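You operate a simulated robot arm through the tools that you are given. There is no shell and no other tool. Be economical: measure what you need, move in short steps, check, and stop when the job is done.

You run a simulated robot arm. Do the job below in one go: nothing can be reset, and whatever is moved stays where it is left.

## Task
Earth the mat with the plug that the checker names, then lay the yellow board on it.
Fine: checker on, press its button, off again at the end; the board on the mat's ribs.

The check looks at the end state, three seconds after you hand in, the way a careful person would. Anything else that was tipped, shoved, dropped, spilled or broken makes it a failure.

## Robot
A 7-joint arm with a two-finger parallel gripper, fixed in place. Base frame: the origin is at the foot of the arm, x ahead of it, y to its left, z up. Units: cm, degrees, N and s.
With the tool pointing down near the work surface it reaches from about 22 to 68 cm from the base axis. Its first joint turns from -66.0 to 66.0 degrees. Payload 2.4 kg.
The TCP is the grasp point between the finger pads, 3 cm short of the fingertips. In the tool frame z runs along the fingers and y along their closing line. Largest opening 9.4 cm; finger width 2.8, thickness 1; the body of the gripper, 5 by 9.6 cm, starts 5.5 cm behind the TCP.
Orientation is that of the tool frame in the base frame, as [roll, pitch, yaw] about the fixed x, y, z axes, in that order (R = Rz(yaw) Ry(pitch) Rx(roll)). With the fingers straight down and closing along the base's y, the tool's x points along the base's -x, its y along +y and its z along -z.

## Interface
- The arm moves only by the tool move_arm. Its arguments are lists of equal length, an entry for each row: "linear": the shift along the base's x, y, z in cm, a list of three; "dr": the turn, a rotation vector about the base's x, y, z in degrees, a list of three; "gripper": the finger opening in cm, from 0 to 9.4. In form: {"linear": [[tx, ty, tz], ...], "dr": [[wx, wy, wz], ...], "gripper": [gripper, ...]}. A call has 1 to 8 rows; each row shifts and turns the commanded pose from where the row before left it. Each row takes 0.2 s and may step no farther than 5 cm and 8.6 degrees from the row before; otherwise, or with a gripper value out of range, the whole call is refused. Where a pose cannot be reached the arm comes as near as it can. A force on the tool above 90 N (or 10 N above the force at the start of the call, whichever is more), or a blocked arm, ends the call early, and 0.2 s more pass. Each finger travels about 15.3 cm/s and halts on what it meets, pressing with about 30 N; the grip force reading is that of the motor and also rises with nothing between the fingers. The clock runs only during rows and for 0.2 s after the last one: add rows that do not move to give the fingers time. The reply holds the time, the measured pose of the TCP, the force on the tool along the base axes, the opening and the grip force, in the units named above and with some noise.
- Cameras (640 x 400 px; columns grow to the right, rows downward): "scene" is fixed at [3.56, 47.54, 143.65]; the picture's right is [-0.76, -0.65, 0.00], its down [-0.41, 0.48, -0.77] and it looks along [0.50, -0.58, -0.64] (base axes); focal length 329 px, centre (320, 200). "wrist" rides on the gripper at [7.6, 1.4, -10.2] in the tool frame; the picture's right is [-0.18, 0.98, 0.00], its down [-0.75, -0.14, -0.64] and it looks along [-0.63, -0.12, 0.77] (tool axes); focal length 243 px, centre (320, 200).
- grab_frame(camera): a new picture of that camera. It takes no simulated time.
- locate(camera, pixels): there is no depth. For up to 12 entries [column, row, z] of the newest picture of that camera ("zoom" is the newest enlarged one), the place [x, y] in the base frame at which the ray of that pixel passes the height z, good to about 0.2 cm. It takes no simulated time.
- zoom(camera, box): a new picture of the part [left, top, right, bottom] of that camera's present view, enlarged. It takes no simulated time.
- job_done(): hands the job in; it is judged then, once.

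Keep the steps short. Do not move on a guess: measure, check each grasp and each placing, and mend mistakes. In all there are 80 turns and 38 pictures (those below and enlarged ones count). Leave the gripper open and the arm clear of the work at the hand-in unless told otherwise, and finish with a single line.

The tools are called after "Call:" by a JSON object that holds its "op" and its "data". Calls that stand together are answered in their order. move_arm: Moves the arm, as the interface text tells. Its arguments: {"type":"object","properties":{"linear":{"type":"array","items":{"type":"array","items":{"type":"number"}}},"dr":{"type":"array","items":{"type":"array","items":{"type":"number"}}},"gripper":{"type":"array","items":{"type":"number"}}},"required":["linear","dr","gripper"]} The other tools are called the same way: grab_frame (camera) takes a picture; locate (camera, pixels) gives the place at which the rays of pixels pass given heights; zoom (camera, box) takes an enlarged picture of a part of a camera's view; job_done () hands the job in.

At the start:

```text
time: 0.0
eef_pos: [36.12, -13.23, 115.33]
tool_rot: [-180.0, 0.0, 180.0]
force: [-0.1, 0.1, -0.6]
grip_width: 9.39
gripper_force: 0.0
```

scene: 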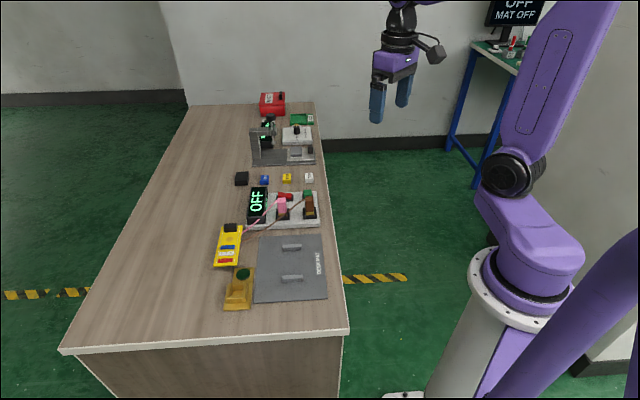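
wrist: 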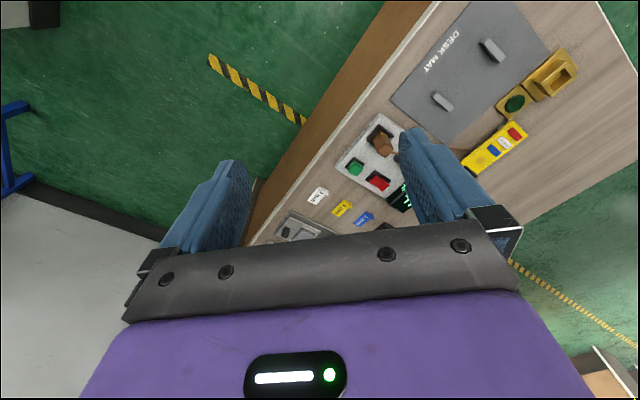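

I'll look closely at the table, starting with enlarged views of its near and far parts.

Call:
{"op": "zoom", "data": {"camera": "scene", "box": [200, 160, 340, 248]}}

Call:
{"op": "zoom", "data": {"camera": "scene", "box": [200, 220, 340, 308]}}

Call:
{"op": "zoom", "data": {"camera": "scene", "box": [220, 85, 340, 175]}}

Call:
{"op": "zoom", "data": {"camera": "scene", "box": [470, 0, 570, 64]}}

```text
4.55 times, centred on (270, 204) of scene
```

zoom: 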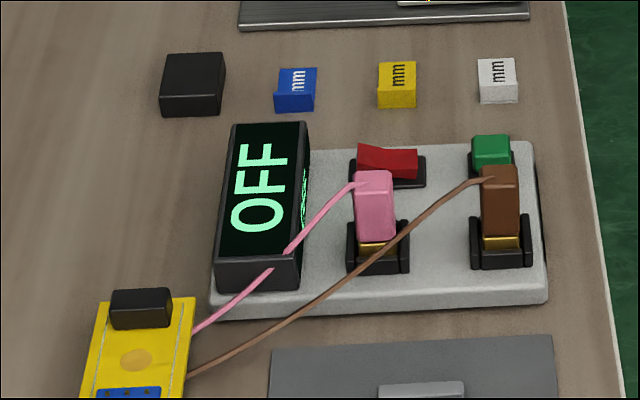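

```text
4.55 times, centred on (270, 264) of scene
```

zoom: 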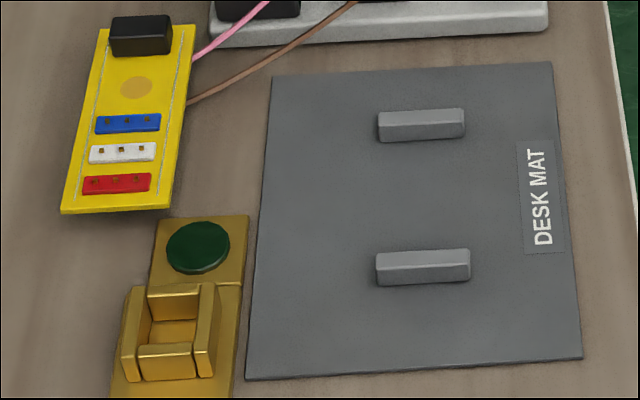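

```text
4.44 times, centred on (280, 130) of scene
```

zoom: 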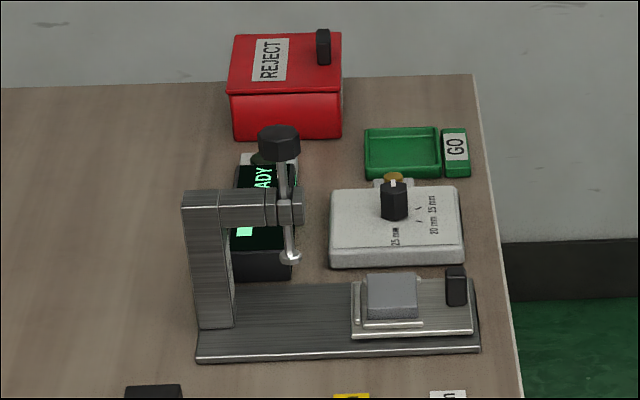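

```text
6.25 times, centred on (520, 32) of scene
```

zoom: 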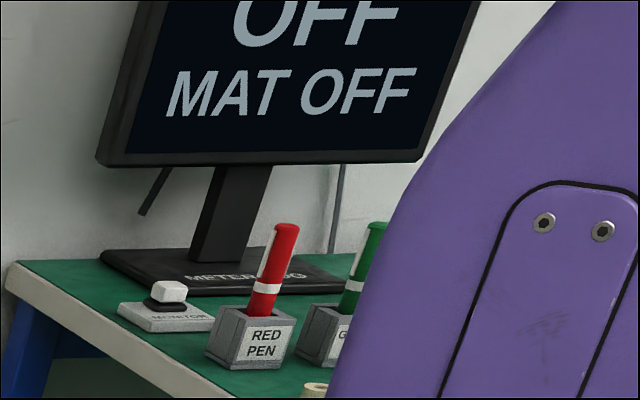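

Table-top items: rocker near (285,196), green button (308,193), plugs (282,199) and (310,198), gold socket (238,292), board, mat and ribs. Now I'll find where they lie.

Call:
{"op": "locate", "data": {"camera": "scene", "pixels": [[285.3, 195.6, 82], [307.9, 193, 82], [282.4, 199.1, 85], [309.9, 197.8, 85], [246.6, 228.1, 79.6], [320, 226, 79.6], [237.8, 292.5, 81], [243.5, 274.5, 81], [292.5, 247.5, 81], [293, 278.7, 81], [222, 226.2, 80.5], [236.3, 266.2, 80.5]]}}

Call:
{"op": "locate", "data": {"camera": "scene", "pixels": [[259.8, 236.7, 79.6], [321.3, 233.6, 79.6], [327.9, 298.7, 79.6], [254, 303.5, 79.6], [243, 225.5, 80.5], [213.6, 266.6, 80.5]]}}

```text
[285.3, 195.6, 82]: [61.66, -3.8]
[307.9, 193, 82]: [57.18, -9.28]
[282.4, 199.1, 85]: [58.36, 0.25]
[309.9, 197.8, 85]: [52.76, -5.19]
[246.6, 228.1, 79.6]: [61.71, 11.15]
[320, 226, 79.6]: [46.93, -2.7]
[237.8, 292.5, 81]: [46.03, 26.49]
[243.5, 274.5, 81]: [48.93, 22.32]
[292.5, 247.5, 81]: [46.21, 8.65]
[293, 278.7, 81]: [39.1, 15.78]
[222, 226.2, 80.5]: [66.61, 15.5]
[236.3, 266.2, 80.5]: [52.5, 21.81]
```

```text
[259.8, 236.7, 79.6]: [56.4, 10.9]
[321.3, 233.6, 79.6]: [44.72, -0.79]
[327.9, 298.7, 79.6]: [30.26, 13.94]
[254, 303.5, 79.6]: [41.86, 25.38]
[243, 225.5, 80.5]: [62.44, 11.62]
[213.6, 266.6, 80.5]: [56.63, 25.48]
```

The table is turned 45° from the base, and mat, board and checker all share those axes. I'll turn the tool by -45° and move over the mat for a closer look.

Call:
{"op": "move_arm", "data": {"linear": [[0.4, 3.7, -1], [0.4, 3.7, -1], [0.4, 3.7, -1], [0.4, 3.7, -1], [0.4, 3.7, -1], [0.4, 3.7, -1], [0, 0, 0]], "dr": [[0, 0, -7.5], [0, 0, -7.5], [0, 0, -7.5], [0, 0, -7.5], [0, 0, -7.5], [0, 0, -7.5], [0, 0, 0]], "gripper": [9.4, 9.4, 9.4, 9.4, 9.4, 9.4, 9.4]}}

Call:
{"op": "grab_frame", "data": {"camera": "wrist"}}

```text
time: 1.6
eef_pos: [38.55, 8.97, 109.42]
tool_rot: [-180.0, 0.1, 134.9]
force: [-0.1, 0.0, -0.6]
grip_width: 9.39
gripper_force: 0.0
```

```text
31 pictures are left
```

wrist: 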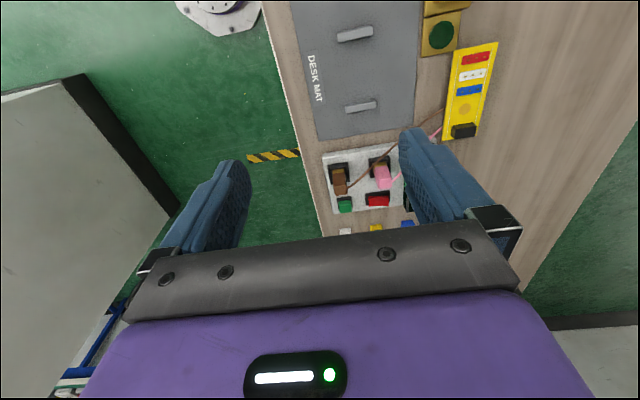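

The camera view shows the checker at (360,180). I'll enlarge the checker and the board with the wires.

Call:
{"op": "zoom", "data": {"camera": "wrist", "box": [310, 130, 422, 220]}}

Call:
{"op": "zoom", "data": {"camera": "wrist", "box": [400, 0, 512, 150]}}

```text
4.44 times, centred on (366, 175) of wrist
```

zoom: 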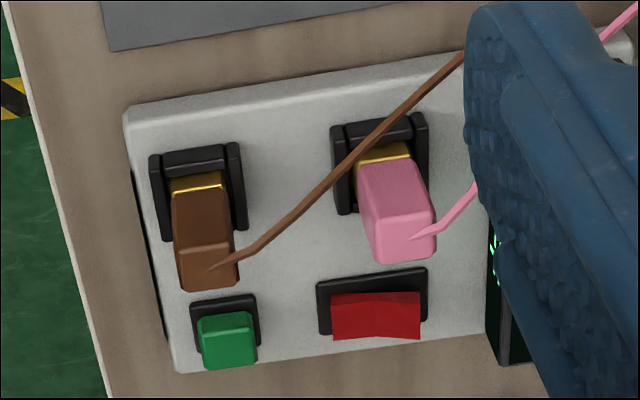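

```text
2.67 times, centred on (456, 75) of wrist
```

zoom: 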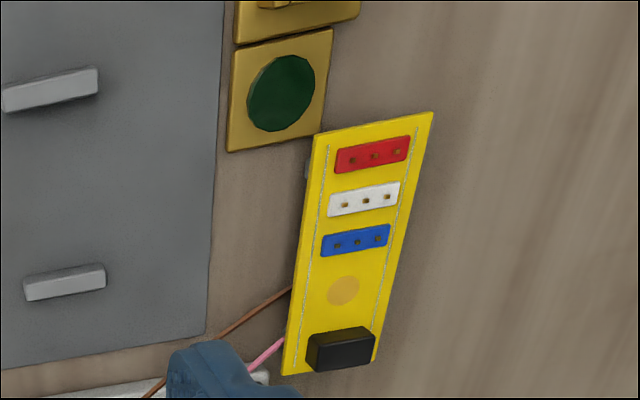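

I'll triangulate rocker, button and plug tops from both cameras by locating the same features at two heights.

Call:
{"op": "locate", "data": {"camera": "wrist", "pixels": [[378.5, 200.9, 80], [378.5, 200.9, 86], [345.4, 203.9, 80], [345.4, 203.9, 86], [385, 184, 82], [385, 184, 90], [340.6, 189.5, 82], [340.6, 189.5, 90], [403.6, 147, 81], [403.6, 147, 84]]}}

Call:
{"op": "locate", "data": {"camera": "scene", "pixels": [[285.3, 195.6, 80], [285.3, 195.6, 86], [307.9, 191.5, 80], [307.9, 191.5, 86], [282.4, 199.1, 82], [282.4, 199.1, 90], [309.9, 197.8, 82], [309.9, 197.8, 90]]}}

```text
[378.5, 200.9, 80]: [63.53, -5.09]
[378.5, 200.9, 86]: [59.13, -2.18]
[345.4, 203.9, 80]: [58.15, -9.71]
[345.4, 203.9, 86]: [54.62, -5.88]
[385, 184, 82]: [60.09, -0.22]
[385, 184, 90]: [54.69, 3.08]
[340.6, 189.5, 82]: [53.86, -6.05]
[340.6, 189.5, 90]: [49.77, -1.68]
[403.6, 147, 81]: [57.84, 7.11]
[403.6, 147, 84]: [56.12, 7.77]
```

```text
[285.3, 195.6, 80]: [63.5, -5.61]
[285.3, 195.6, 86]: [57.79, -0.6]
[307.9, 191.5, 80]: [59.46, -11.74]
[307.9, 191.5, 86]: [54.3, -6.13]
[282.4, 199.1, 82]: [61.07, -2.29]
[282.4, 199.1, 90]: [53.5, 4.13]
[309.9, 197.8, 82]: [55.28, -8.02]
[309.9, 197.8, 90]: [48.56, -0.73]
```

Rocker is about (62.5,-4.5), z≈81-82. I'll hover over it at z≈97 with the fingers open and look between the fingers from close up.

Call:
{"op": "move_arm", "data": {"linear": [[3.3, -1.86, -1.75], [3.3, -1.86, -1.75], [3.3, -1.86, -1.75], [3.3, -1.86, -1.75], [3.3, -1.86, -1.75], [3.3, -1.86, -1.75], [3.3, -1.86, -1.75], [0, 0, 0]], "dr": [[0, 0, 0], [0, 0, 0], [0, 0, 0], [0, 0, 0], [0, 0, 0], [0, 0, 0], [0, 0, 0], [0, 0, 0]], "gripper": [9.4, 9.4, 9.4, 9.4, 9.4, 9.4, 9.4, 9.4]}}

Call:
{"op": "grab_frame", "data": {"camera": "wrist"}}

```text
time: 3.4
eef_pos: [61.56, -4.07, 97.06]
tool_rot: [179.9, 0.1, 135.0]
force: [-0.2, -0.4, -0.5]
grip_width: 9.4
gripper_force: 0.1
```

```text
28 pictures are left
```

wrist: 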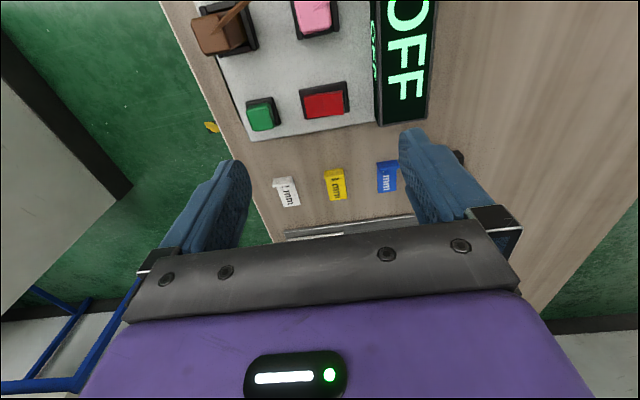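

Clear view: rocker (302–348, 88–118), button (262,115), plugs at the top. Locating these at a few heights.

Call:
{"op": "locate", "data": {"camera": "wrist", "pixels": [[304, 106, 81], [304, 106, 83], [347, 100, 81], [347, 100, 83], [262, 115, 81], [262, 115, 84], [208, 42, 86], [318, 22, 86], [378, 122, 81], [428, 118, 81], [248, 139, 81]]}}

Call:
{"op": "zoom", "data": {"camera": "wrist", "box": [190, 0, 440, 156]}}

Call:
{"op": "zoom", "data": {"camera": "scene", "box": [270, 184, 326, 219]}}

```text
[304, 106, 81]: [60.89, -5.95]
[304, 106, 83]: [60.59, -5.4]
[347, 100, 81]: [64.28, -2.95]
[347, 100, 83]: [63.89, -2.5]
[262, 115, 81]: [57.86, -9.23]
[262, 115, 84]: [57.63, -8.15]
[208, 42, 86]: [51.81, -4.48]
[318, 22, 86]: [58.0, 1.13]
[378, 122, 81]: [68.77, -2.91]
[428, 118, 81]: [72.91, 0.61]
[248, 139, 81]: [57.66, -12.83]
```

```text
2.56 times, centred on (315, 78) of wrist
```

zoom: 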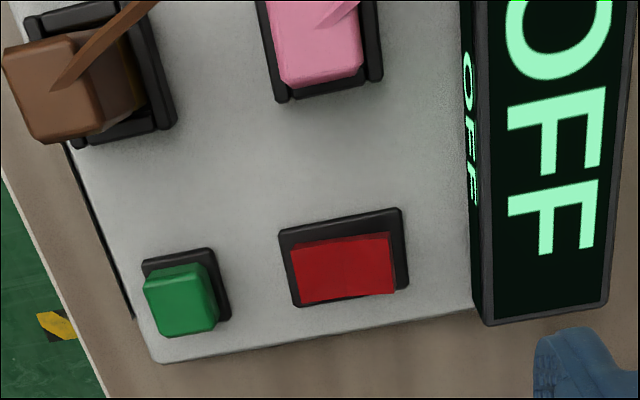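

```text
11.43 times, centred on (298, 202) of scene
```

zoom: 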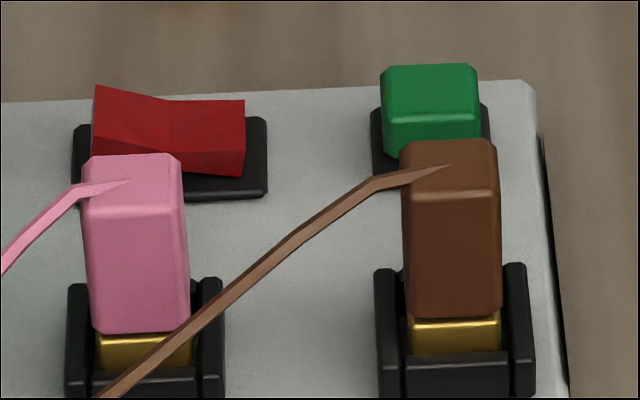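

The rocker's end by the display stands up, so I'll press that one, at about (63.4,-3.2). Closing the fingers and lowering to tip height ~84.5 first.

Call:
{"op": "move_arm", "data": {"linear": [[0.9, 0.45, -1], [0.95, 0.42, -2.5], [0, 0, -3], [0, 0, -3], [0, 0, 0]], "dr": [[0, 0, 0], [0, 0, 0], [0, 0, 0], [0, 0, 0], [0, 0, 0]], "gripper": [4, 0, 0, 0, 0]}}

Call:
{"op": "zoom", "data": {"camera": "scene", "box": [240, 160, 336, 220]}}

```text
time: 4.6
eef_pos: [63.52, -3.26, 87.62]
tool_rot: [-180.0, 0.1, 135.0]
force: [0.3, -0.4, 1.0]
grip_width: 0.0
gripper_force: 29.9
```

```text
6.67 times, centred on (288, 190) of scene
```

zoom: 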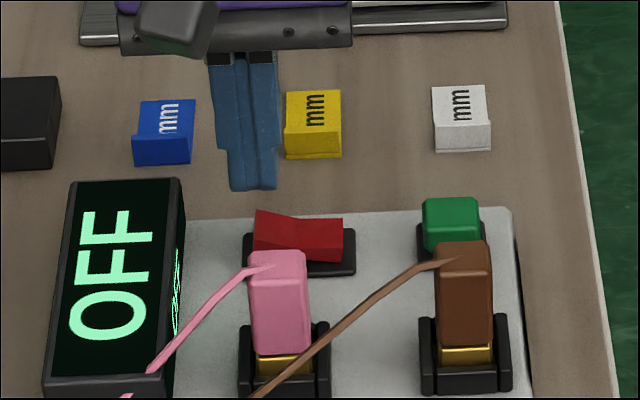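

Fingertips are a little too far toward the display; I shift about 0.5 cm and press down in small steps.

Call:
{"op": "move_arm", "data": {"linear": [[-0.55, -0.15, 0], [0, 0, -1], [0, 0, -0.6], [0, 0, -0.4], [0, 0, -0.4]], "dr": [[0, 0, 0], [0, 0, 0], [0, 0, 0], [0, 0, 0], [0, 0, 0]], "gripper": [0, 0, 0, 0, 0]}}

Call:
{"op": "zoom", "data": {"camera": "scene", "box": [240, 160, 336, 220]}}

```text
time: 5.8
eef_pos: [62.88, -3.37, 85.26]
tool_rot: [-180.0, 0.0, 135.0]
force: [0.5, -0.3, 0.1]
grip_width: 0.0
gripper_force: 30.1
```

```text
6.67 times, centred on (288, 190) of scene
```

zoom: 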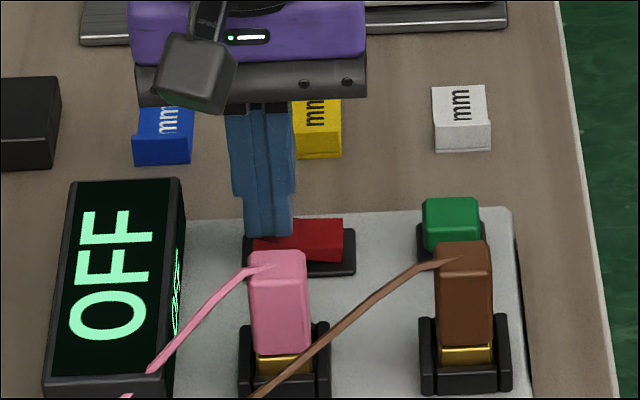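

No contact yet at tip z≈82.3, well aligned over the raised end. Going further down.

Call:
{"op": "move_arm", "data": {"linear": [[0, 0, -0.3], [0, 0, -0.3], [0, 0, -0.3]], "dr": [[0, 0, 0], [0, 0, 0], [0, 0, 0]], "gripper": [0, 0, 0]}}

```text
time: 6.6
eef_pos: [62.96, -3.27, 84.74]
tool_rot: [179.8, 0.0, 135.0]
force: [-6.5, 5.7, 32.0]
grip_width: 0.0
gripper_force: 29.9
```

Firm contact (32 N). Lifting off and reading the display.

Call:
{"op": "move_arm", "data": {"linear": [[0, 0, 2], [0, 0, 3], [0, 0, 3], [0, 0, 0]], "dr": [[0, 0, 0], [0, 0, 0], [0, 0, 0], [0, 0, 0]], "gripper": [0, 0, 0, 0]}}

Call:
{"op": "zoom", "data": {"camera": "scene", "box": [240, 160, 336, 220]}}

```text
time: 7.6
eef_pos: [62.83, -3.39, 92.25]
tool_rot: [180.0, 0.0, 135.0]
force: [0.0, 0.0, 1.3]
grip_width: 0.03
gripper_force: 30.2
```

```text
6.67 times, centred on (288, 190) of scene
```

zoom: 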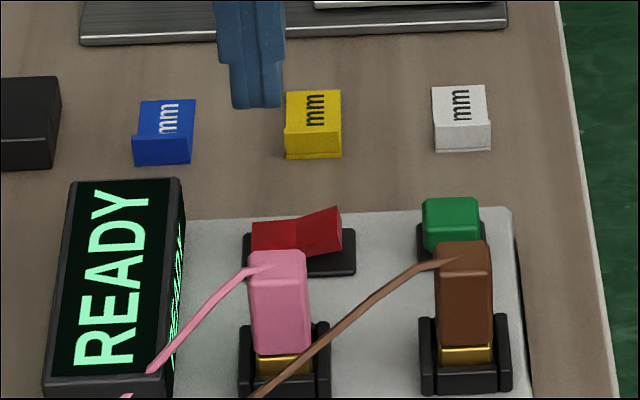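

READY. Next is the green button at about (57.7,-8.6), top near z≈83. Moving over it, then pressing gently.

Call:
{"op": "move_arm", "data": {"linear": [[-2.6, -2.6, 0], [-2.5, -2.6, 0], [0, 0, -2.5], [0, 0, -1.7], [0, 0, -0.6], [0, 0, 0]], "dr": [[0, 0, 0], [0, 0, 0], [0, 0, 0], [0, 0, 0], [0, 0, 0], [0, 0, 0]], "gripper": [0, 0, 0, 0, 0, 0]}}

Call:
{"op": "zoom", "data": {"camera": "scene", "box": [240, 160, 336, 220]}}

```text
time: 9.0
eef_pos: [57.86, -8.44, 87.46]
tool_rot: [180.0, -0.1, 135.1]
force: [-0.5, 0.1, 0.1]
grip_width: 0.01
gripper_force: 29.6
```

```text
6.67 times, centred on (288, 190) of scene
```

zoom: 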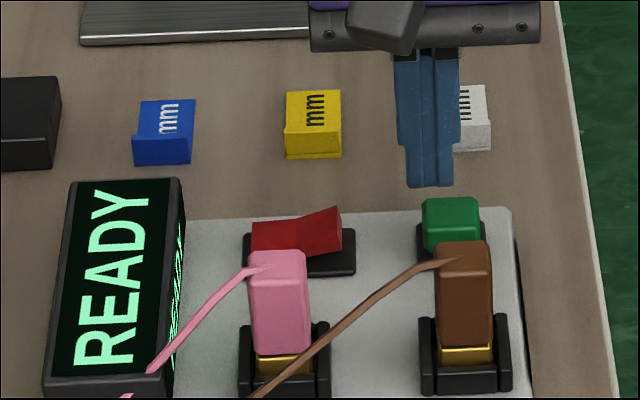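

I need about 0.7 cm to the right in the picture. Shifting, then pressing down.

Call:
{"op": "move_arm", "data": {"linear": [[-0.5, -0.45, 0], [0, 0, -0.7], [0, 0, -0.4], [0, 0, -0.3], [0, 0, -0.3], [0, 0, -0.3]], "dr": [[0, 0, 0], [0, 0, 0], [0, 0, 0], [0, 0, 0], [0, 0, 0], [0, 0, 0]], "gripper": [0, 0, 0, 0, 0, 0]}}

```text
time: 10.4
eef_pos: [57.21, -9.02, 85.42]
tool_rot: [-180.0, 0.0, 135.0]
force: [-0.2, 1.1, 0.0]
grip_width: 0.0
gripper_force: 30.2
```

Still no force at tip z≈82.4; I continue down in small steps.

Call:
{"op": "move_arm", "data": {"linear": [[0, 0, -0.3], [0, 0, -0.3], [0, 0, -0.2]], "dr": [[0, 0, 0], [0, 0, 0], [0, 0, 0]], "gripper": [0, 0, 0]}}

Call:
{"op": "zoom", "data": {"camera": "scene", "box": [240, 160, 336, 220]}}

```text
time: 11.2
eef_pos: [57.36, -8.97, 84.77]
tool_rot: [180.0, 0.0, 134.9]
force: [-1.3, 1.3, 4.3]
grip_width: 0.0
gripper_force: 30.0
```

```text
6.67 times, centred on (288, 190) of scene
```

zoom: 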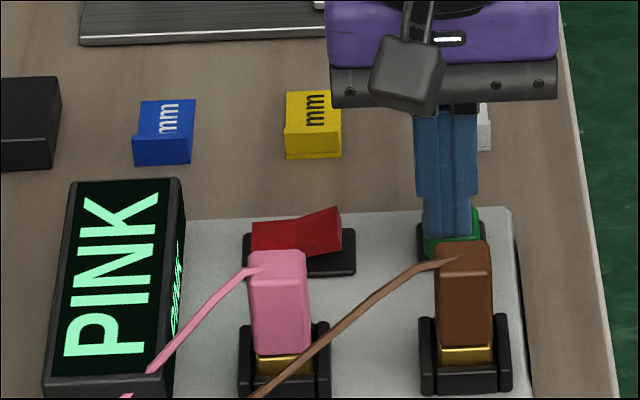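

The checker says PINK. I rise and move over to the gold socket to inspect it, the mat and the lead ends.

Call:
{"op": "move_arm", "data": {"linear": [[0, 0, 4], [0, 0, 4.5], [-1.2, 4, 2], [-1.6, 4.6, 0], [-1.6, 4.6, 0], [-1.6, 4.6, 0], [-1.6, 4.6, 0], [-1.6, 4.6, 0]], "dr": [[0, 0, 0], [0, 0, 0], [0, 0, 0], [0, 0, 0], [0, 0, 0], [0, 0, 0], [0, 0, 0], [0, 0, 0]], "gripper": [0, 0, 2, 9.4, 9.4, 9.4, 9.4, 9.4]}}

Call:
{"op": "grab_frame", "data": {"camera": "wrist"}}

```text
time: 13.0
eef_pos: [48.13, 18.15, 95.31]
tool_rot: [-179.9, 0.0, 135.1]
force: [0.1, 0.9, 0.1]
grip_width: 9.39
gripper_force: 0.1
```

```text
20 pictures are left
```

wrist: 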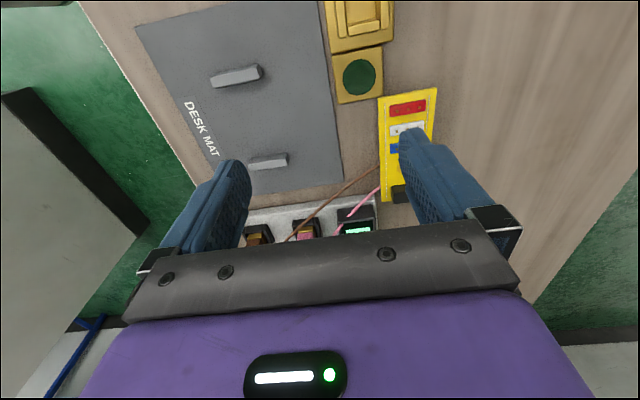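

The gold socket is at the picture's top edge; I back off along the table to bring it into the middle.

Call:
{"op": "move_arm", "data": {"linear": [[-2.2, 2.2, 1], [-2.2, 2.2, 1], [-2.2, 2.2, 1], [0, 0, 0]], "dr": [[0, 0, 0], [0, 0, 0], [0, 0, 0], [0, 0, 0]], "gripper": [9.4, 9.4, 9.4, 9.4]}}

Call:
{"op": "zoom", "data": {"camera": "wrist", "box": [240, 0, 496, 160]}}

```text
time: 14.0
eef_pos: [41.39, 24.67, 98.3]
tool_rot: [-179.9, -0.1, 135.0]
force: [0.4, 0.3, 0.0]
grip_width: 9.4
gripper_force: 0.0
```

```text
2.50 times, centred on (368, 80) of wrist
```

zoom: 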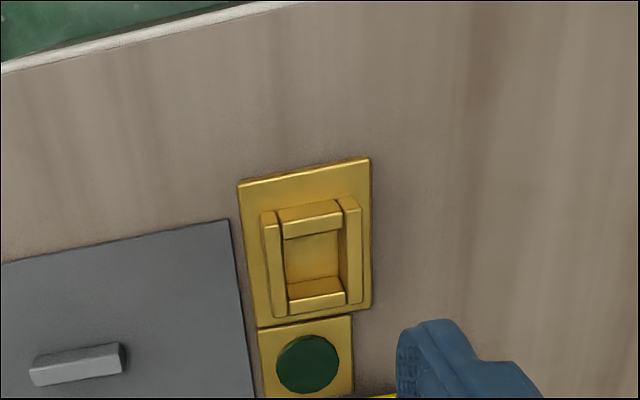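

Gold socket: pocket with four walls, higher ones at the sides. Locating its wall corners and centre in the enlarged picture at two heights.

Call:
{"op": "locate", "data": {"camera": "zoom", "pixels": [[262, 214, 82], [358, 198, 82], [276, 318, 82], [362, 302, 82], [315, 255, 82], [315, 255, 80], [240, 183, 79.8], [371, 158, 79.8], [371, 308, 79.8], [257, 327, 79.8], [78, 362, 81], [78, 362, 82]]}}

Call:
{"op": "zoom", "data": {"camera": "scene", "box": [206, 220, 270, 310]}}

```text
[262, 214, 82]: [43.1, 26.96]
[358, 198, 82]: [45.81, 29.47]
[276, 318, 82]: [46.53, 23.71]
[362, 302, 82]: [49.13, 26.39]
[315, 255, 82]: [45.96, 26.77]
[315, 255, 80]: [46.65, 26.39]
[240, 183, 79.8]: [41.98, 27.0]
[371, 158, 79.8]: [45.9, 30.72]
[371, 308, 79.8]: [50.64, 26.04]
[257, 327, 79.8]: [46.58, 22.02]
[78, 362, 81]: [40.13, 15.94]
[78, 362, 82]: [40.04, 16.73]
```

```text
4.44 times, centred on (238, 265) of scene
```

zoom: 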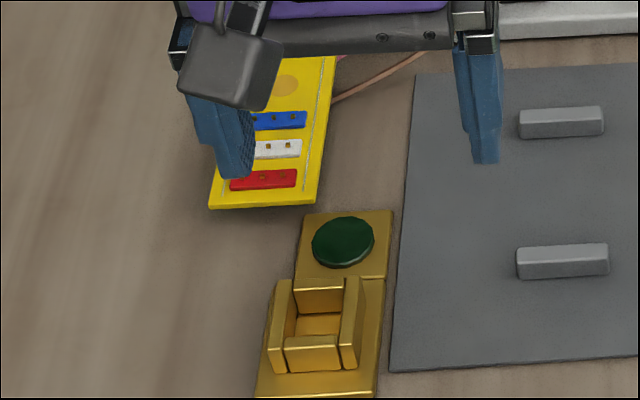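

Pocket centre ≈ (46.25, 26.5). Now I hover over the pink plug at the same relative offset so that the measurements compare.

Call:
{"op": "move_arm", "data": {"linear": [[1.6, -3.6, 0], [1.6, -3.6, 0], [1.6, -3.6, 0], [1.6, -3.6, 0], [1.6, -3.6, 0], [1.6, -3.6, 0], [1.6, -3.4, 0], [0, 0, 0]], "dr": [[0, 0, 0], [0, 0, 0], [0, 0, 0], [0, 0, 0], [0, 0, 0], [0, 0, 0], [0, 0, 0], [0, 0, 0]], "gripper": [9.4, 9.4, 9.4, 9.4, 9.4, 9.4, 9.4, 9.4]}}

Call:
{"op": "zoom", "data": {"camera": "wrist", "box": [240, 0, 496, 160]}}

```text
time: 15.8
eef_pos: [52.63, -0.31, 98.19]
tool_rot: [-179.9, 0.0, 135.0]
force: [-0.7, -0.5, 0.0]
grip_width: 9.42
gripper_force: 0.0
```

```text
2.50 times, centred on (368, 80) of wrist
```

zoom: 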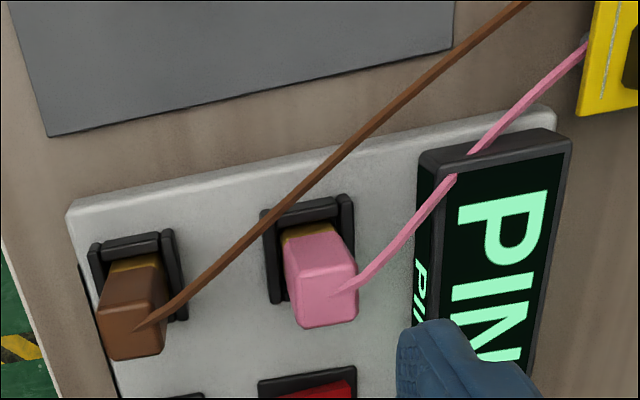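

Pink plug's top face centre is about (325,297) here, and (281.7,199.5) in the scene view. Locating both at several heights, plus the holder's front cheek corners.

Call:
{"op": "locate", "data": {"camera": "zoom", "pixels": [[325, 297, 85], [325, 297, 86], [325, 297, 87], [262, 212, 83], [350, 196, 83], [270, 304, 83], [292, 278, 86], [354, 265, 86], [357, 318, 86], [302, 328, 86], [68, 212, 81]]}}

Call:
{"op": "locate", "data": {"camera": "scene", "pixels": [[281.7, 199.5, 85], [281.7, 199.5, 86], [281.7, 199.5, 87], [276, 209.3, 83], [289, 208.9, 83], [276, 209.3, 84], [289, 208.9, 84], [320, 224.5, 81]]}}

```text
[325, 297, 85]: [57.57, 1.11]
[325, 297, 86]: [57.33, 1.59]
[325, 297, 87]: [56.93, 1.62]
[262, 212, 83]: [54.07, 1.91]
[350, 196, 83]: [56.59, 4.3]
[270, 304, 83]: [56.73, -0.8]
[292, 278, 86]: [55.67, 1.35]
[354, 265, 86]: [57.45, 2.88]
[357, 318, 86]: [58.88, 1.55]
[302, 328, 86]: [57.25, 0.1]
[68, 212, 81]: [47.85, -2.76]
```

```text
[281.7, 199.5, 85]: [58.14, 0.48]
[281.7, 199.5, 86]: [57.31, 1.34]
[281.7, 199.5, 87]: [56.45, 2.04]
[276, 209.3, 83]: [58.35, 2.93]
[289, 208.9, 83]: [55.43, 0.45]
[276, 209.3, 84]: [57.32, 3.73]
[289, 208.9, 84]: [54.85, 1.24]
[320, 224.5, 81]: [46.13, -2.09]
```

Plug top centre is (57.3, 1.47), z≈86, 2.35 × 1.95 cm. Moving above it with a 5 cm opening, then down to tip height ~86.7 to check alignment.

Call:
{"op": "move_arm", "data": {"linear": [[2.35, 0.9, 0], [2.32, 0.88, 0], [0, 0, -3], [0, 0, -3], [0, 0, -2.5], [0, 0, 0]], "dr": [[0, 0, 0], [0, 0, 0], [0, 0, 0], [0, 0, 0], [0, 0, 0], [0, 0, 0]], "gripper": [7, 5, 5, 5, 5, 5]}}

Call:
{"op": "grab_frame", "data": {"camera": "wrist"}}

```text
time: 17.2
eef_pos: [57.31, 1.43, 89.77]
tool_rot: [-179.9, 0.1, 135.1]
force: [-0.3, 0.5, -0.2]
grip_width: 4.99
gripper_force: 0.0
```

```text
16 pictures are left
```

wrist: 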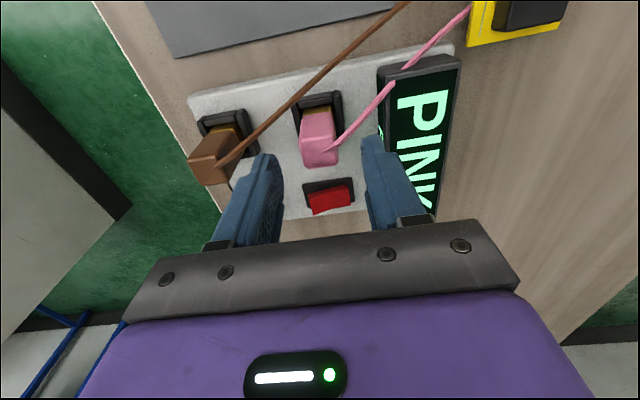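

The fingers straddle the pink plug at (320,150). Lowering 2.8 cm in small steps.

Call:
{"op": "move_arm", "data": {"linear": [[0, 0, -1], [0, 0, -1], [0, 0, -0.5], [0, 0, -0.3], [0, 0, 0]], "dr": [[0, 0, 0], [0, 0, 0], [0, 0, 0], [0, 0, 0], [0, 0, 0]], "gripper": [5, 5, 5, 5, 5]}}

```text
time: 18.4
eef_pos: [57.28, 1.36, 86.91]
tool_rot: [-180.0, -0.1, 134.9]
force: [0.3, 0.6, -0.3]
grip_width: 4.99
gripper_force: 0.1
```

Free of contact. Closing on the plug.

Call:
{"op": "move_arm", "data": {"linear": [[0, 0, 0], [0, 0, 0], [0, 0, 0]], "dr": [[0, 0, 0], [0, 0, 0], [0, 0, 0]], "gripper": [2, 1.5, 1.5]}}

Call:
{"op": "zoom", "data": {"camera": "scene", "box": [240, 165, 336, 225]}}

```text
time: 19.2
eef_pos: [57.3, 1.34, 87.04]
tool_rot: [-180.0, -0.1, 135.1]
force: [-1.1, -0.5, 0.0]
grip_width: 2.27
gripper_force: 29.8
```

```text
6.67 times, centred on (288, 195) of scene
```

zoom: 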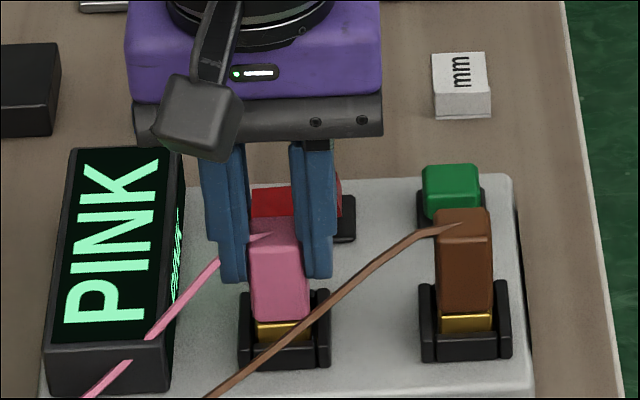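

Gripped (2.27 cm, 30 N). Pulling it straight up.

Call:
{"op": "move_arm", "data": {"linear": [[0, 0, 0.5], [0, 0, 1], [0, 0, 2], [0, 0, 3], [0, 0, 3], [0, 0, 0]], "dr": [[0, 0, 0], [0, 0, 0], [0, 0, 0], [0, 0, 0], [0, 0, 0], [0, 0, 0]], "gripper": [1.5, 1.5, 1.5, 1.5, 1.5, 1.5]}}

Call:
{"op": "zoom", "data": {"camera": "scene", "box": [200, 140, 360, 240]}}

```text
time: 20.6
eef_pos: [57.26, 1.34, 96.45]
tool_rot: [180.0, 0.0, 135.0]
force: [0.8, -0.1, -0.6]
grip_width: 2.29
gripper_force: 30.0
```

```text
4.00 times, centred on (280, 190) of scene
```

zoom: 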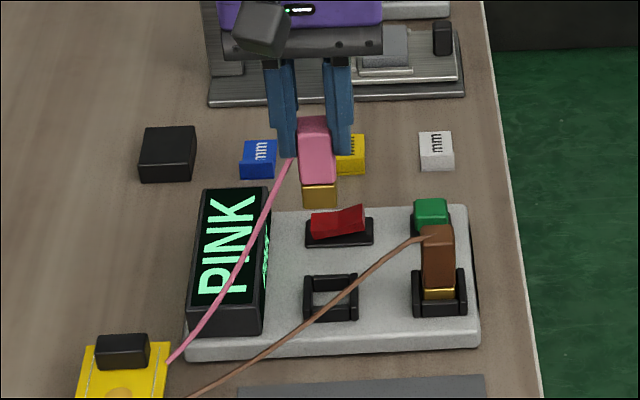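

Plug is out cleanly and upright. Carrying it to above the gold socket, and cross-checking the pocket centre from the scene view.

Call:
{"op": "move_arm", "data": {"linear": [[-1.83, 4.177, 0], [-1.83, 4.177, 0], [-1.83, 4.177, 0], [-1.83, 4.177, 0], [-1.83, 4.177, 0], [-1.83, 4.177, 0], [0, 0, -3], [0, 0, 0]], "dr": [[0, 0, 0], [0, 0, 0], [0, 0, 0], [0, 0, 0], [0, 0, 0], [0, 0, 0], [0, 0, 0], [0, 0, 0]], "gripper": [1.5, 1.5, 1.5, 1.5, 1.5, 1.5, 1.5, 1.5]}}

Call:
{"op": "zoom", "data": {"camera": "scene", "box": [190, 220, 286, 310]}}

Call:
{"op": "locate", "data": {"camera": "scene", "pixels": [[237.4, 291.2, 81], [237.4, 291.2, 82]]}}

```text
time: 22.4
eef_pos: [46.47, 26.57, 93.47]
tool_rot: [-180.0, -0.1, 135.0]
force: [0.0, -0.3, -0.6]
grip_width: 2.28
gripper_force: 30.2
```

```text
4.44 times, centred on (238, 265) of scene
```

zoom: 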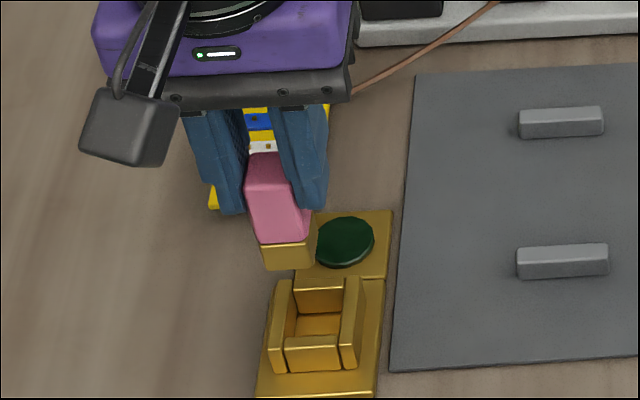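

```text
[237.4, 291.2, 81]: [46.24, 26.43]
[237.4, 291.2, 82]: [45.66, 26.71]
```

The pin seems ~0.15–0.2 cm too far toward the table's open side. I correct by (-0.13,-0.13) and descend to just above the pocket for a check.

Call:
{"op": "move_arm", "data": {"linear": [[-0.13, -0.13, -2], [0, 0, -2], [0, 0, -0.5], [0, 0, 0]], "dr": [[0, 0, 0], [0, 0, 0], [0, 0, 0], [0, 0, 0]], "gripper": [1.5, 1.5, 1.5, 1.5]}}

Call:
{"op": "zoom", "data": {"camera": "scene", "box": [206, 260, 270, 300]}}

```text
time: 23.4
eef_pos: [46.34, 26.32, 88.79]
tool_rot: [-180.0, 0.1, 135.0]
force: [0.1, 0.7, -0.1]
grip_width: 2.29
gripper_force: 29.7
```

```text
10.00 times, centred on (238, 280) of scene
```

zoom: 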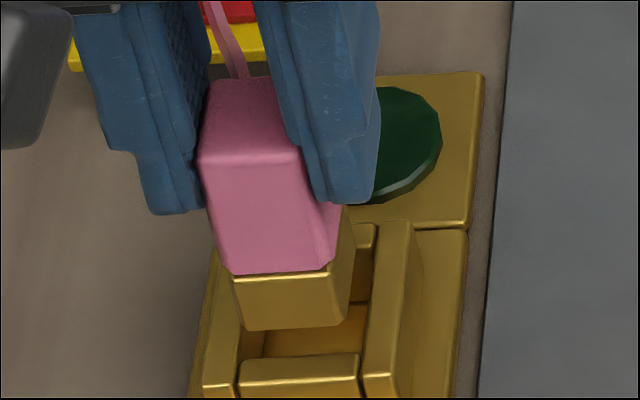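

Pin and pocket line up sideways (pin 245–345, pocket 243–365). Checking the front-back fit by locating pin edge and front wall edge.

Call:
{"op": "locate", "data": {"camera": "zoom", "pixels": [[295, 328, 82.8], [295, 328, 83.2], [300, 356, 81.5], [300, 356, 82], [300, 356, 82.5], [312, 303, 80], [312, 303, 80.3], [368, 370, 82], [243, 376, 82], [203, 386, 82], [410, 222, 82], [410, 222, 82.5]]}}

```text
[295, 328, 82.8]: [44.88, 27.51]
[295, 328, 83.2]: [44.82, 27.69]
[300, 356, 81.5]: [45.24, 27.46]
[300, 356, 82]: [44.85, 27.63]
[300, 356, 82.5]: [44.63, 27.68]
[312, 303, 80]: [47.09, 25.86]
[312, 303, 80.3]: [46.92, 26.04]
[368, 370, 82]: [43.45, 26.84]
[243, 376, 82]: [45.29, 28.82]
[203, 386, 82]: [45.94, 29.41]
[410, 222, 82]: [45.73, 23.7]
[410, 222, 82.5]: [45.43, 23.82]
```

Measurements put the pin centre within ~0.2 cm of the pocket centre. I nudge 0.1 and lower slowly, watching force.

Call:
{"op": "move_arm", "data": {"linear": [[-0.07, 0.07, -0.5], [0, 0, -0.5], [0, 0, -0.4], [0, 0, -0.3]], "dr": [[0, 0, 0], [0, 0, 0], [0, 0, 0], [0, 0, 0]], "gripper": [1.5, 1.5, 1.5, 1.5]}}

```text
time: 24.4
eef_pos: [46.21, 26.47, 87.46]
tool_rot: [179.7, 0.1, 135.1]
force: [-11.7, -11.5, 57.5]
grip_width: 2.35
gripper_force: 29.8
```

57 N with a sideways push toward the robot side: the pin is on an edge. I back up and look.

Call:
{"op": "move_arm", "data": {"linear": [[0, 0, 0.3], [0, 0, 0.4], [0, 0, 0]], "dr": [[0, 0, 0], [0, 0, 0], [0, 0, 0]], "gripper": [1.5, 1.5, 1.5]}}

Call:
{"op": "zoom", "data": {"camera": "scene", "box": [206, 266, 270, 306]}}

Call:
{"op": "zoom", "data": {"camera": "wrist", "box": [270, 60, 410, 200]}}

```text
time: 25.2
eef_pos: [46.13, 26.47, 87.84]
tool_rot: [-179.9, 0.1, 135.2]
force: [-0.4, 0.0, -1.1]
grip_width: 2.33
gripper_force: 30.1
```

```text
10.00 times, centred on (238, 286) of scene
```

zoom: 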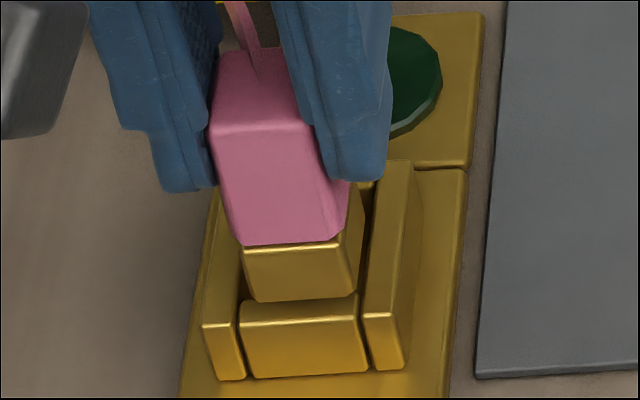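

```text
2.86 times, centred on (340, 130) of wrist
```

zoom: 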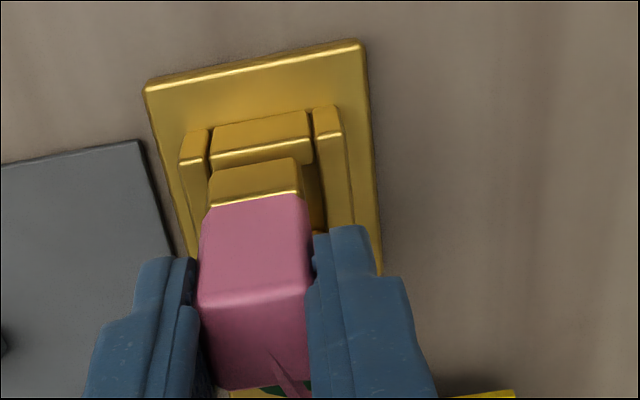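

I triangulate the pin's lower front edge from both pictures (wrist zoom (254,163); scene (236.5,296.1)), and the front wall's inner edge too.

Call:
{"op": "locate", "data": {"camera": "zoom", "pixels": [[254, 163, 81], [254, 163, 82], [254, 163, 83], [262, 155, 81], [262, 155, 82], [262, 155, 83], [210, 195, 82], [322, 180, 82], [182, 160, 82], [336, 130, 82]]}}

Call:
{"op": "locate", "data": {"camera": "scene", "pixels": [[236.5, 296.1, 81], [236.5, 296.1, 82], [236.5, 296.1, 83], [236, 295.4, 81], [236, 295.4, 82], [236, 295.4, 83], [226.3, 298.7, 82], [246, 297.5, 82]]}}

```text
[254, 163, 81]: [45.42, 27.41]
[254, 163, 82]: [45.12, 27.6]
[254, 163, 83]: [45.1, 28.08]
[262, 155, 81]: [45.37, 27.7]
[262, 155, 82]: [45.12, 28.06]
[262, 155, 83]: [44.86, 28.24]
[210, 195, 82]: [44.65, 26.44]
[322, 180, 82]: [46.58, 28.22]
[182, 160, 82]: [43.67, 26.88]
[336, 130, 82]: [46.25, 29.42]
```

```text
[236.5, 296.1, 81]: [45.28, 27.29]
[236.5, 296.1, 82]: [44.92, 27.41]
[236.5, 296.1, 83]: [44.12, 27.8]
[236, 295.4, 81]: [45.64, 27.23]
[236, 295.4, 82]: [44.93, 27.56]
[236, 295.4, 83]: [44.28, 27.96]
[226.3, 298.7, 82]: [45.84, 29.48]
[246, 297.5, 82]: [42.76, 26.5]
```

All three sightings put the pin's front edge right above the front wall (v≈-12.15) – it's ~0.65 too far toward the scene camera and ~0.2 too far to the mat side. I lift slightly, shift, and check.

Call:
{"op": "move_arm", "data": {"linear": [[0, 0, 0.5], [0.6, -0.32, 0], [0, 0, -0.4], [0, 0, 0]], "dr": [[0, 0, 0], [0, 0, 0], [0, 0, 0], [0, 0, 0]], "gripper": [1.5, 1.5, 1.5, 1.5]}}

Call:
{"op": "zoom", "data": {"camera": "scene", "box": [206, 266, 270, 306]}}

```text
time: 26.2
eef_pos: [46.82, 26.09, 88.05]
tool_rot: [-180.0, 0.0, 135.0]
force: [0.0, 0.3, -0.5]
grip_width: 2.34
gripper_force: 30.1
```

```text
10.00 times, centred on (238, 286) of scene
```

zoom: 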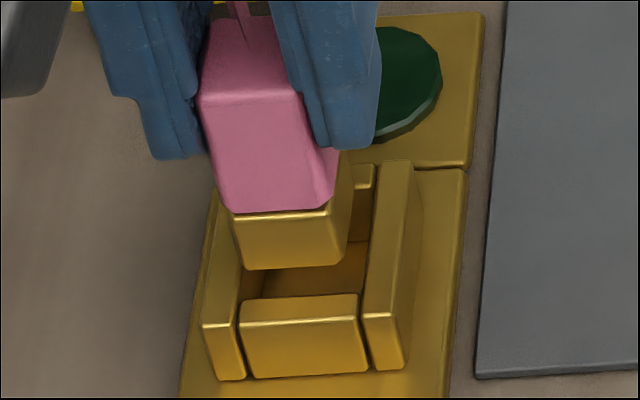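

Now centred front-to-back; sideways it needs ~0.12 back. Adjusting and lowering gently.

Call:
{"op": "move_arm", "data": {"linear": [[-0.09, -0.09, -0.3], [0, 0, -0.3], [0, 0, -0.3], [0, 0, -0.3]], "dr": [[0, 0, 0], [0, 0, 0], [0, 0, 0], [0, 0, 0]], "gripper": [1.5, 1.5, 1.5, 1.5]}}

```text
time: 27.2
eef_pos: [46.74, 25.97, 86.83]
tool_rot: [180.0, 0.1, 134.9]
force: [-0.3, 0.0, -0.4]
grip_width: 2.33
gripper_force: 29.6
```

Passed the earlier contact height without force: it is entering. Continuing down gently.

Call:
{"op": "move_arm", "data": {"linear": [[0, 0, -0.3], [0, 0, -0.3], [0, 0, -0.3], [0, 0, -0.2]], "dr": [[0, 0, 0], [0, 0, 0], [0, 0, 0], [0, 0, 0]], "gripper": [1.5, 1.5, 1.5, 1.5]}}

```text
time: 28.2
eef_pos: [46.74, 26.06, 85.69]
tool_rot: [179.9, 0.0, 135.1]
force: [0.8, 0.9, -0.7]
grip_width: 2.34
gripper_force: 30.3
```

Call:
{"op": "move_arm", "data": {"linear": [[0, 0, -0.2], [0, 0, -0.2]], "dr": [[0, 0, 0], [0, 0, 0]], "gripper": [1.5, 1.5]}}

Call:
{"op": "zoom", "data": {"camera": "scene", "box": [206, 260, 270, 300]}}

```text
time: 28.8
eef_pos: [46.72, 26.01, 85.47]
tool_rot: [180.0, 0.0, 135.1]
force: [-5.0, -2.2, 17.8]
grip_width: 2.32
gripper_force: 29.9
```

```text
10.00 times, centred on (238, 280) of scene
```

zoom: 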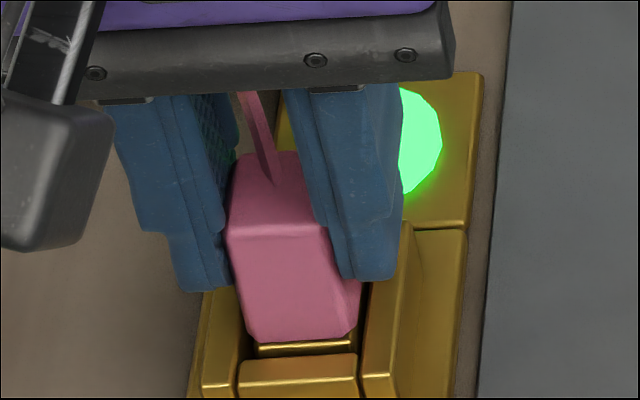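

The lamp is lit green and the plug is seated. Releasing and rising straight up.

Call:
{"op": "move_arm", "data": {"linear": [[0, 0, 0.2], [0, 0, 0], [0, 0, 0], [0, 0, 2], [0, 0, 4], [0, 0, 4.5], [0, 0, 0]], "dr": [[0, 0, 0], [0, 0, 0], [0, 0, 0], [0, 0, 0], [0, 0, 0], [0, 0, 0], [0, 0, 0]], "gripper": [2.5, 4.5, 5, 5, 5, 6, 6]}}

Call:
{"op": "grab_frame", "data": {"camera": "scene"}}

```text
time: 30.4
eef_pos: [46.6, 26.11, 96.04]
tool_rot: [180.0, 0.0, 135.0]
force: [-0.1, -0.1, 0.1]
grip_width: 6.0
gripper_force: 0.1
```

```text
7 pictures are left
```

scene: 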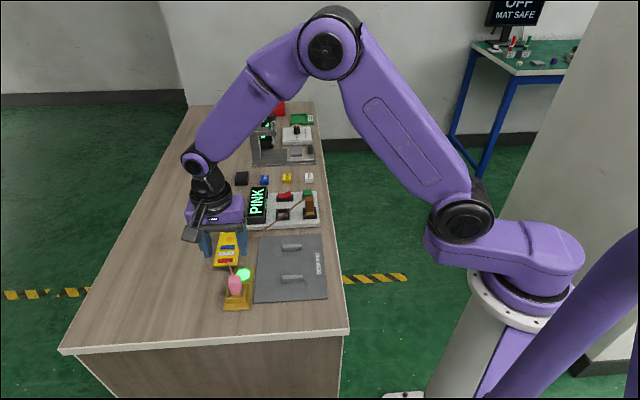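

MAT SAFE on the monitor, pink plug standing in the socket. Next the board: I hover over its centre ≈ (59.5,18.6) and look from the wrist, backed off slightly so it's in view.

Call:
{"op": "move_arm", "data": {"linear": [[1.8, -0.5, 0.5], [1.8, -0.5, 0.5], [1.8, -0.5, 0], [1.8, -0.5, 0], [0, 0, 0]], "dr": [[0, 0, 0], [0, 0, 0], [0, 0, 0], [0, 0, 0], [0, 0, 0]], "gripper": [9.4, 9.4, 9.4, 9.4, 9.4]}}

Call:
{"op": "zoom", "data": {"camera": "wrist", "box": [200, 0, 456, 160]}}

```text
time: 31.6
eef_pos: [53.94, 24.11, 97.07]
tool_rot: [179.9, -0.1, 135.0]
force: [-1.3, 0.0, -1.7]
grip_width: 9.39
gripper_force: 0.0
```

```text
2.50 times, centred on (328, 80) of wrist
```

zoom: 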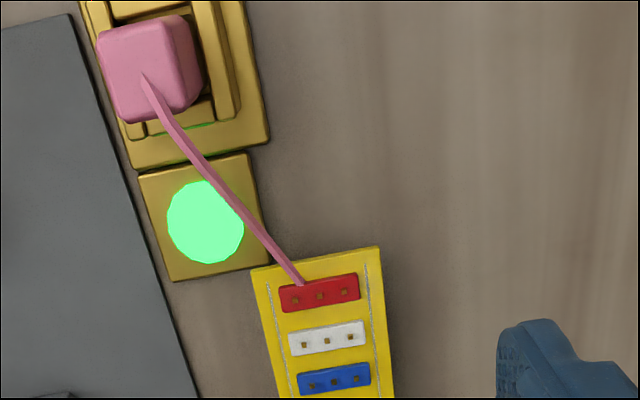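

Locating the board's near-end corners and edges from this view for cross-check.

Call:
{"op": "locate", "data": {"camera": "zoom", "pixels": [[250, 268, 80], [250, 268, 81], [380, 247, 80], [380, 247, 81], [276, 398, 80.5], [393, 398, 80.5]]}}

Call:
{"op": "locate", "data": {"camera": "scene", "pixels": [[236.3, 266.2, 80], [236.3, 266.2, 81], [213.6, 266.6, 80], [213.6, 266.6, 81], [222, 226.2, 80], [222, 226.2, 81], [243, 225.5, 80], [243, 225.5, 81]]}}

```text
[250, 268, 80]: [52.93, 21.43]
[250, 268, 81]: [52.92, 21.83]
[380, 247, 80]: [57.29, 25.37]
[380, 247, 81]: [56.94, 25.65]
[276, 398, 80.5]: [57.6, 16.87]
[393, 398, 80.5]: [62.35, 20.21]
```

```text
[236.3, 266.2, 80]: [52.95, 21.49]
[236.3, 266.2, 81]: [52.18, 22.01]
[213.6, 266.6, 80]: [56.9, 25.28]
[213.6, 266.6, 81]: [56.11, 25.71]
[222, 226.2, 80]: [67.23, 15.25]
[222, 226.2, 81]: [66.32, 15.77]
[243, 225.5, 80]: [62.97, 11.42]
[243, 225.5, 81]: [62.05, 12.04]
```

Board top ≈ z 80, centre (60.05,18.35), 5.7 × 14.2 cm, aligned with the tool. Moving over the centre and down to tip z≈82.

Call:
{"op": "move_arm", "data": {"linear": [[3.05, -2.88, 0], [3.06, -2.88, 0], [0, 0, -4], [0, 0, -4], [0, 0, -4], [0, 0, 0]], "dr": [[0, 0, 0], [0, 0, 0], [0, 0, 0], [0, 0, 0], [0, 0, 0], [0, 0, 0]], "gripper": [9.4, 9.4, 9.4, 9.4, 9.4, 9.4]}}

Call:
{"op": "grab_frame", "data": {"camera": "wrist"}}

```text
time: 33.0
eef_pos: [60.0, 18.32, 85.0]
tool_rot: [-180.0, 0.0, 135.0]
force: [-0.2, -0.1, 0.0]
grip_width: 9.4
gripper_force: 0.0
```

```text
5 pictures are left
```

wrist: 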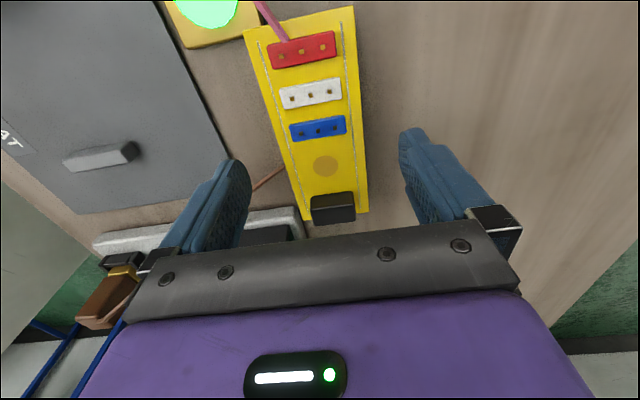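

The board lies between the fingers. Locating its corners from here (z 80) to confirm the centre, and the rib (100,157).

Call:
{"op": "locate", "data": {"camera": "wrist", "pixels": [[243, 28, 80], [355, 5, 80], [368, 210, 80], [303, 224, 80], [64, 160, 80.6], [137, 143, 80.6], [323, 166, 80]]}}

```text
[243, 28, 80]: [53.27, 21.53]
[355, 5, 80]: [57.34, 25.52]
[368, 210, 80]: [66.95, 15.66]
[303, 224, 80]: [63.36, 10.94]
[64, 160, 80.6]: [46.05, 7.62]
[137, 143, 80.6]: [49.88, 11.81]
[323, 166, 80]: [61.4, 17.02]
```

Rib estimates disagree between views; I cross-check the mat's edge here and the rib ends in the scene picture (no pictures spent).

Call:
{"op": "locate", "data": {"camera": "wrist", "pixels": [[216, 135, 79.7], [230, 158, 79.7], [62, 158, 80.6], [125, 142, 80.6], [64, 168, 79.7], [140, 155, 79.7]]}}

Call:
{"op": "locate", "data": {"camera": "scene", "pixels": [[282.9, 245, 80.6], [302.2, 244.2, 80.6], [282.9, 250.5, 79.7], [302.2, 250, 79.7], [282.6, 276.3, 80.6], [303.2, 275, 80.6], [282.6, 282, 79.7], [303.4, 281.5, 79.7], [259, 245, 79.7], [322.5, 245, 79.7]]}}

```text
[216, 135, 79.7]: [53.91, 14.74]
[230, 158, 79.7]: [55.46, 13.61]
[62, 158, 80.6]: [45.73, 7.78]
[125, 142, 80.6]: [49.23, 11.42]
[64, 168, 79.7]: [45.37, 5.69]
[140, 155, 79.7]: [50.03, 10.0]
```

```text
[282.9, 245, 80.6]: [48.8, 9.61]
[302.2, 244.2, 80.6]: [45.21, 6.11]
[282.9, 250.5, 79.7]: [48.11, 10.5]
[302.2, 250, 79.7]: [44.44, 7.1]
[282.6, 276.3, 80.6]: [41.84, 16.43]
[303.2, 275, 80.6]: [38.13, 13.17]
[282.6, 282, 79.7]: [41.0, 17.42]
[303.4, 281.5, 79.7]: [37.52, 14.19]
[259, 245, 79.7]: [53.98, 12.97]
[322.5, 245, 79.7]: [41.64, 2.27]
```

I'll align visually over the ribs later. Now lowering to the board's edge height, tips just above the table.

Call:
{"op": "move_arm", "data": {"linear": [[0.1, 0, -1], [0, 0, -0.6], [0, 0, -0.4], [0, 0, -0.2]], "dr": [[0, 0, 0], [0, 0, 0], [0, 0, 0], [0, 0, 0]], "gripper": [9.4, 9.4, 9.4, 9.4]}}

```text
time: 34.0
eef_pos: [60.15, 18.32, 82.82]
tool_rot: [-180.0, 0.0, 135.0]
force: [-0.4, 0.4, 1.7]
grip_width: 9.4
gripper_force: 0.0
```

Call:
{"op": "move_arm", "data": {"linear": [[0, 0, -0.1], [0, 0, -0.1]], "dr": [[0, 0, 0], [0, 0, 0]], "gripper": [9.4, 9.4]}}

```text
time: 34.6
eef_pos: [60.08, 18.29, 82.67]
tool_rot: [180.0, 0.0, 134.9]
force: [-0.8, -0.2, 0.3]
grip_width: 9.4
gripper_force: 0.1
```

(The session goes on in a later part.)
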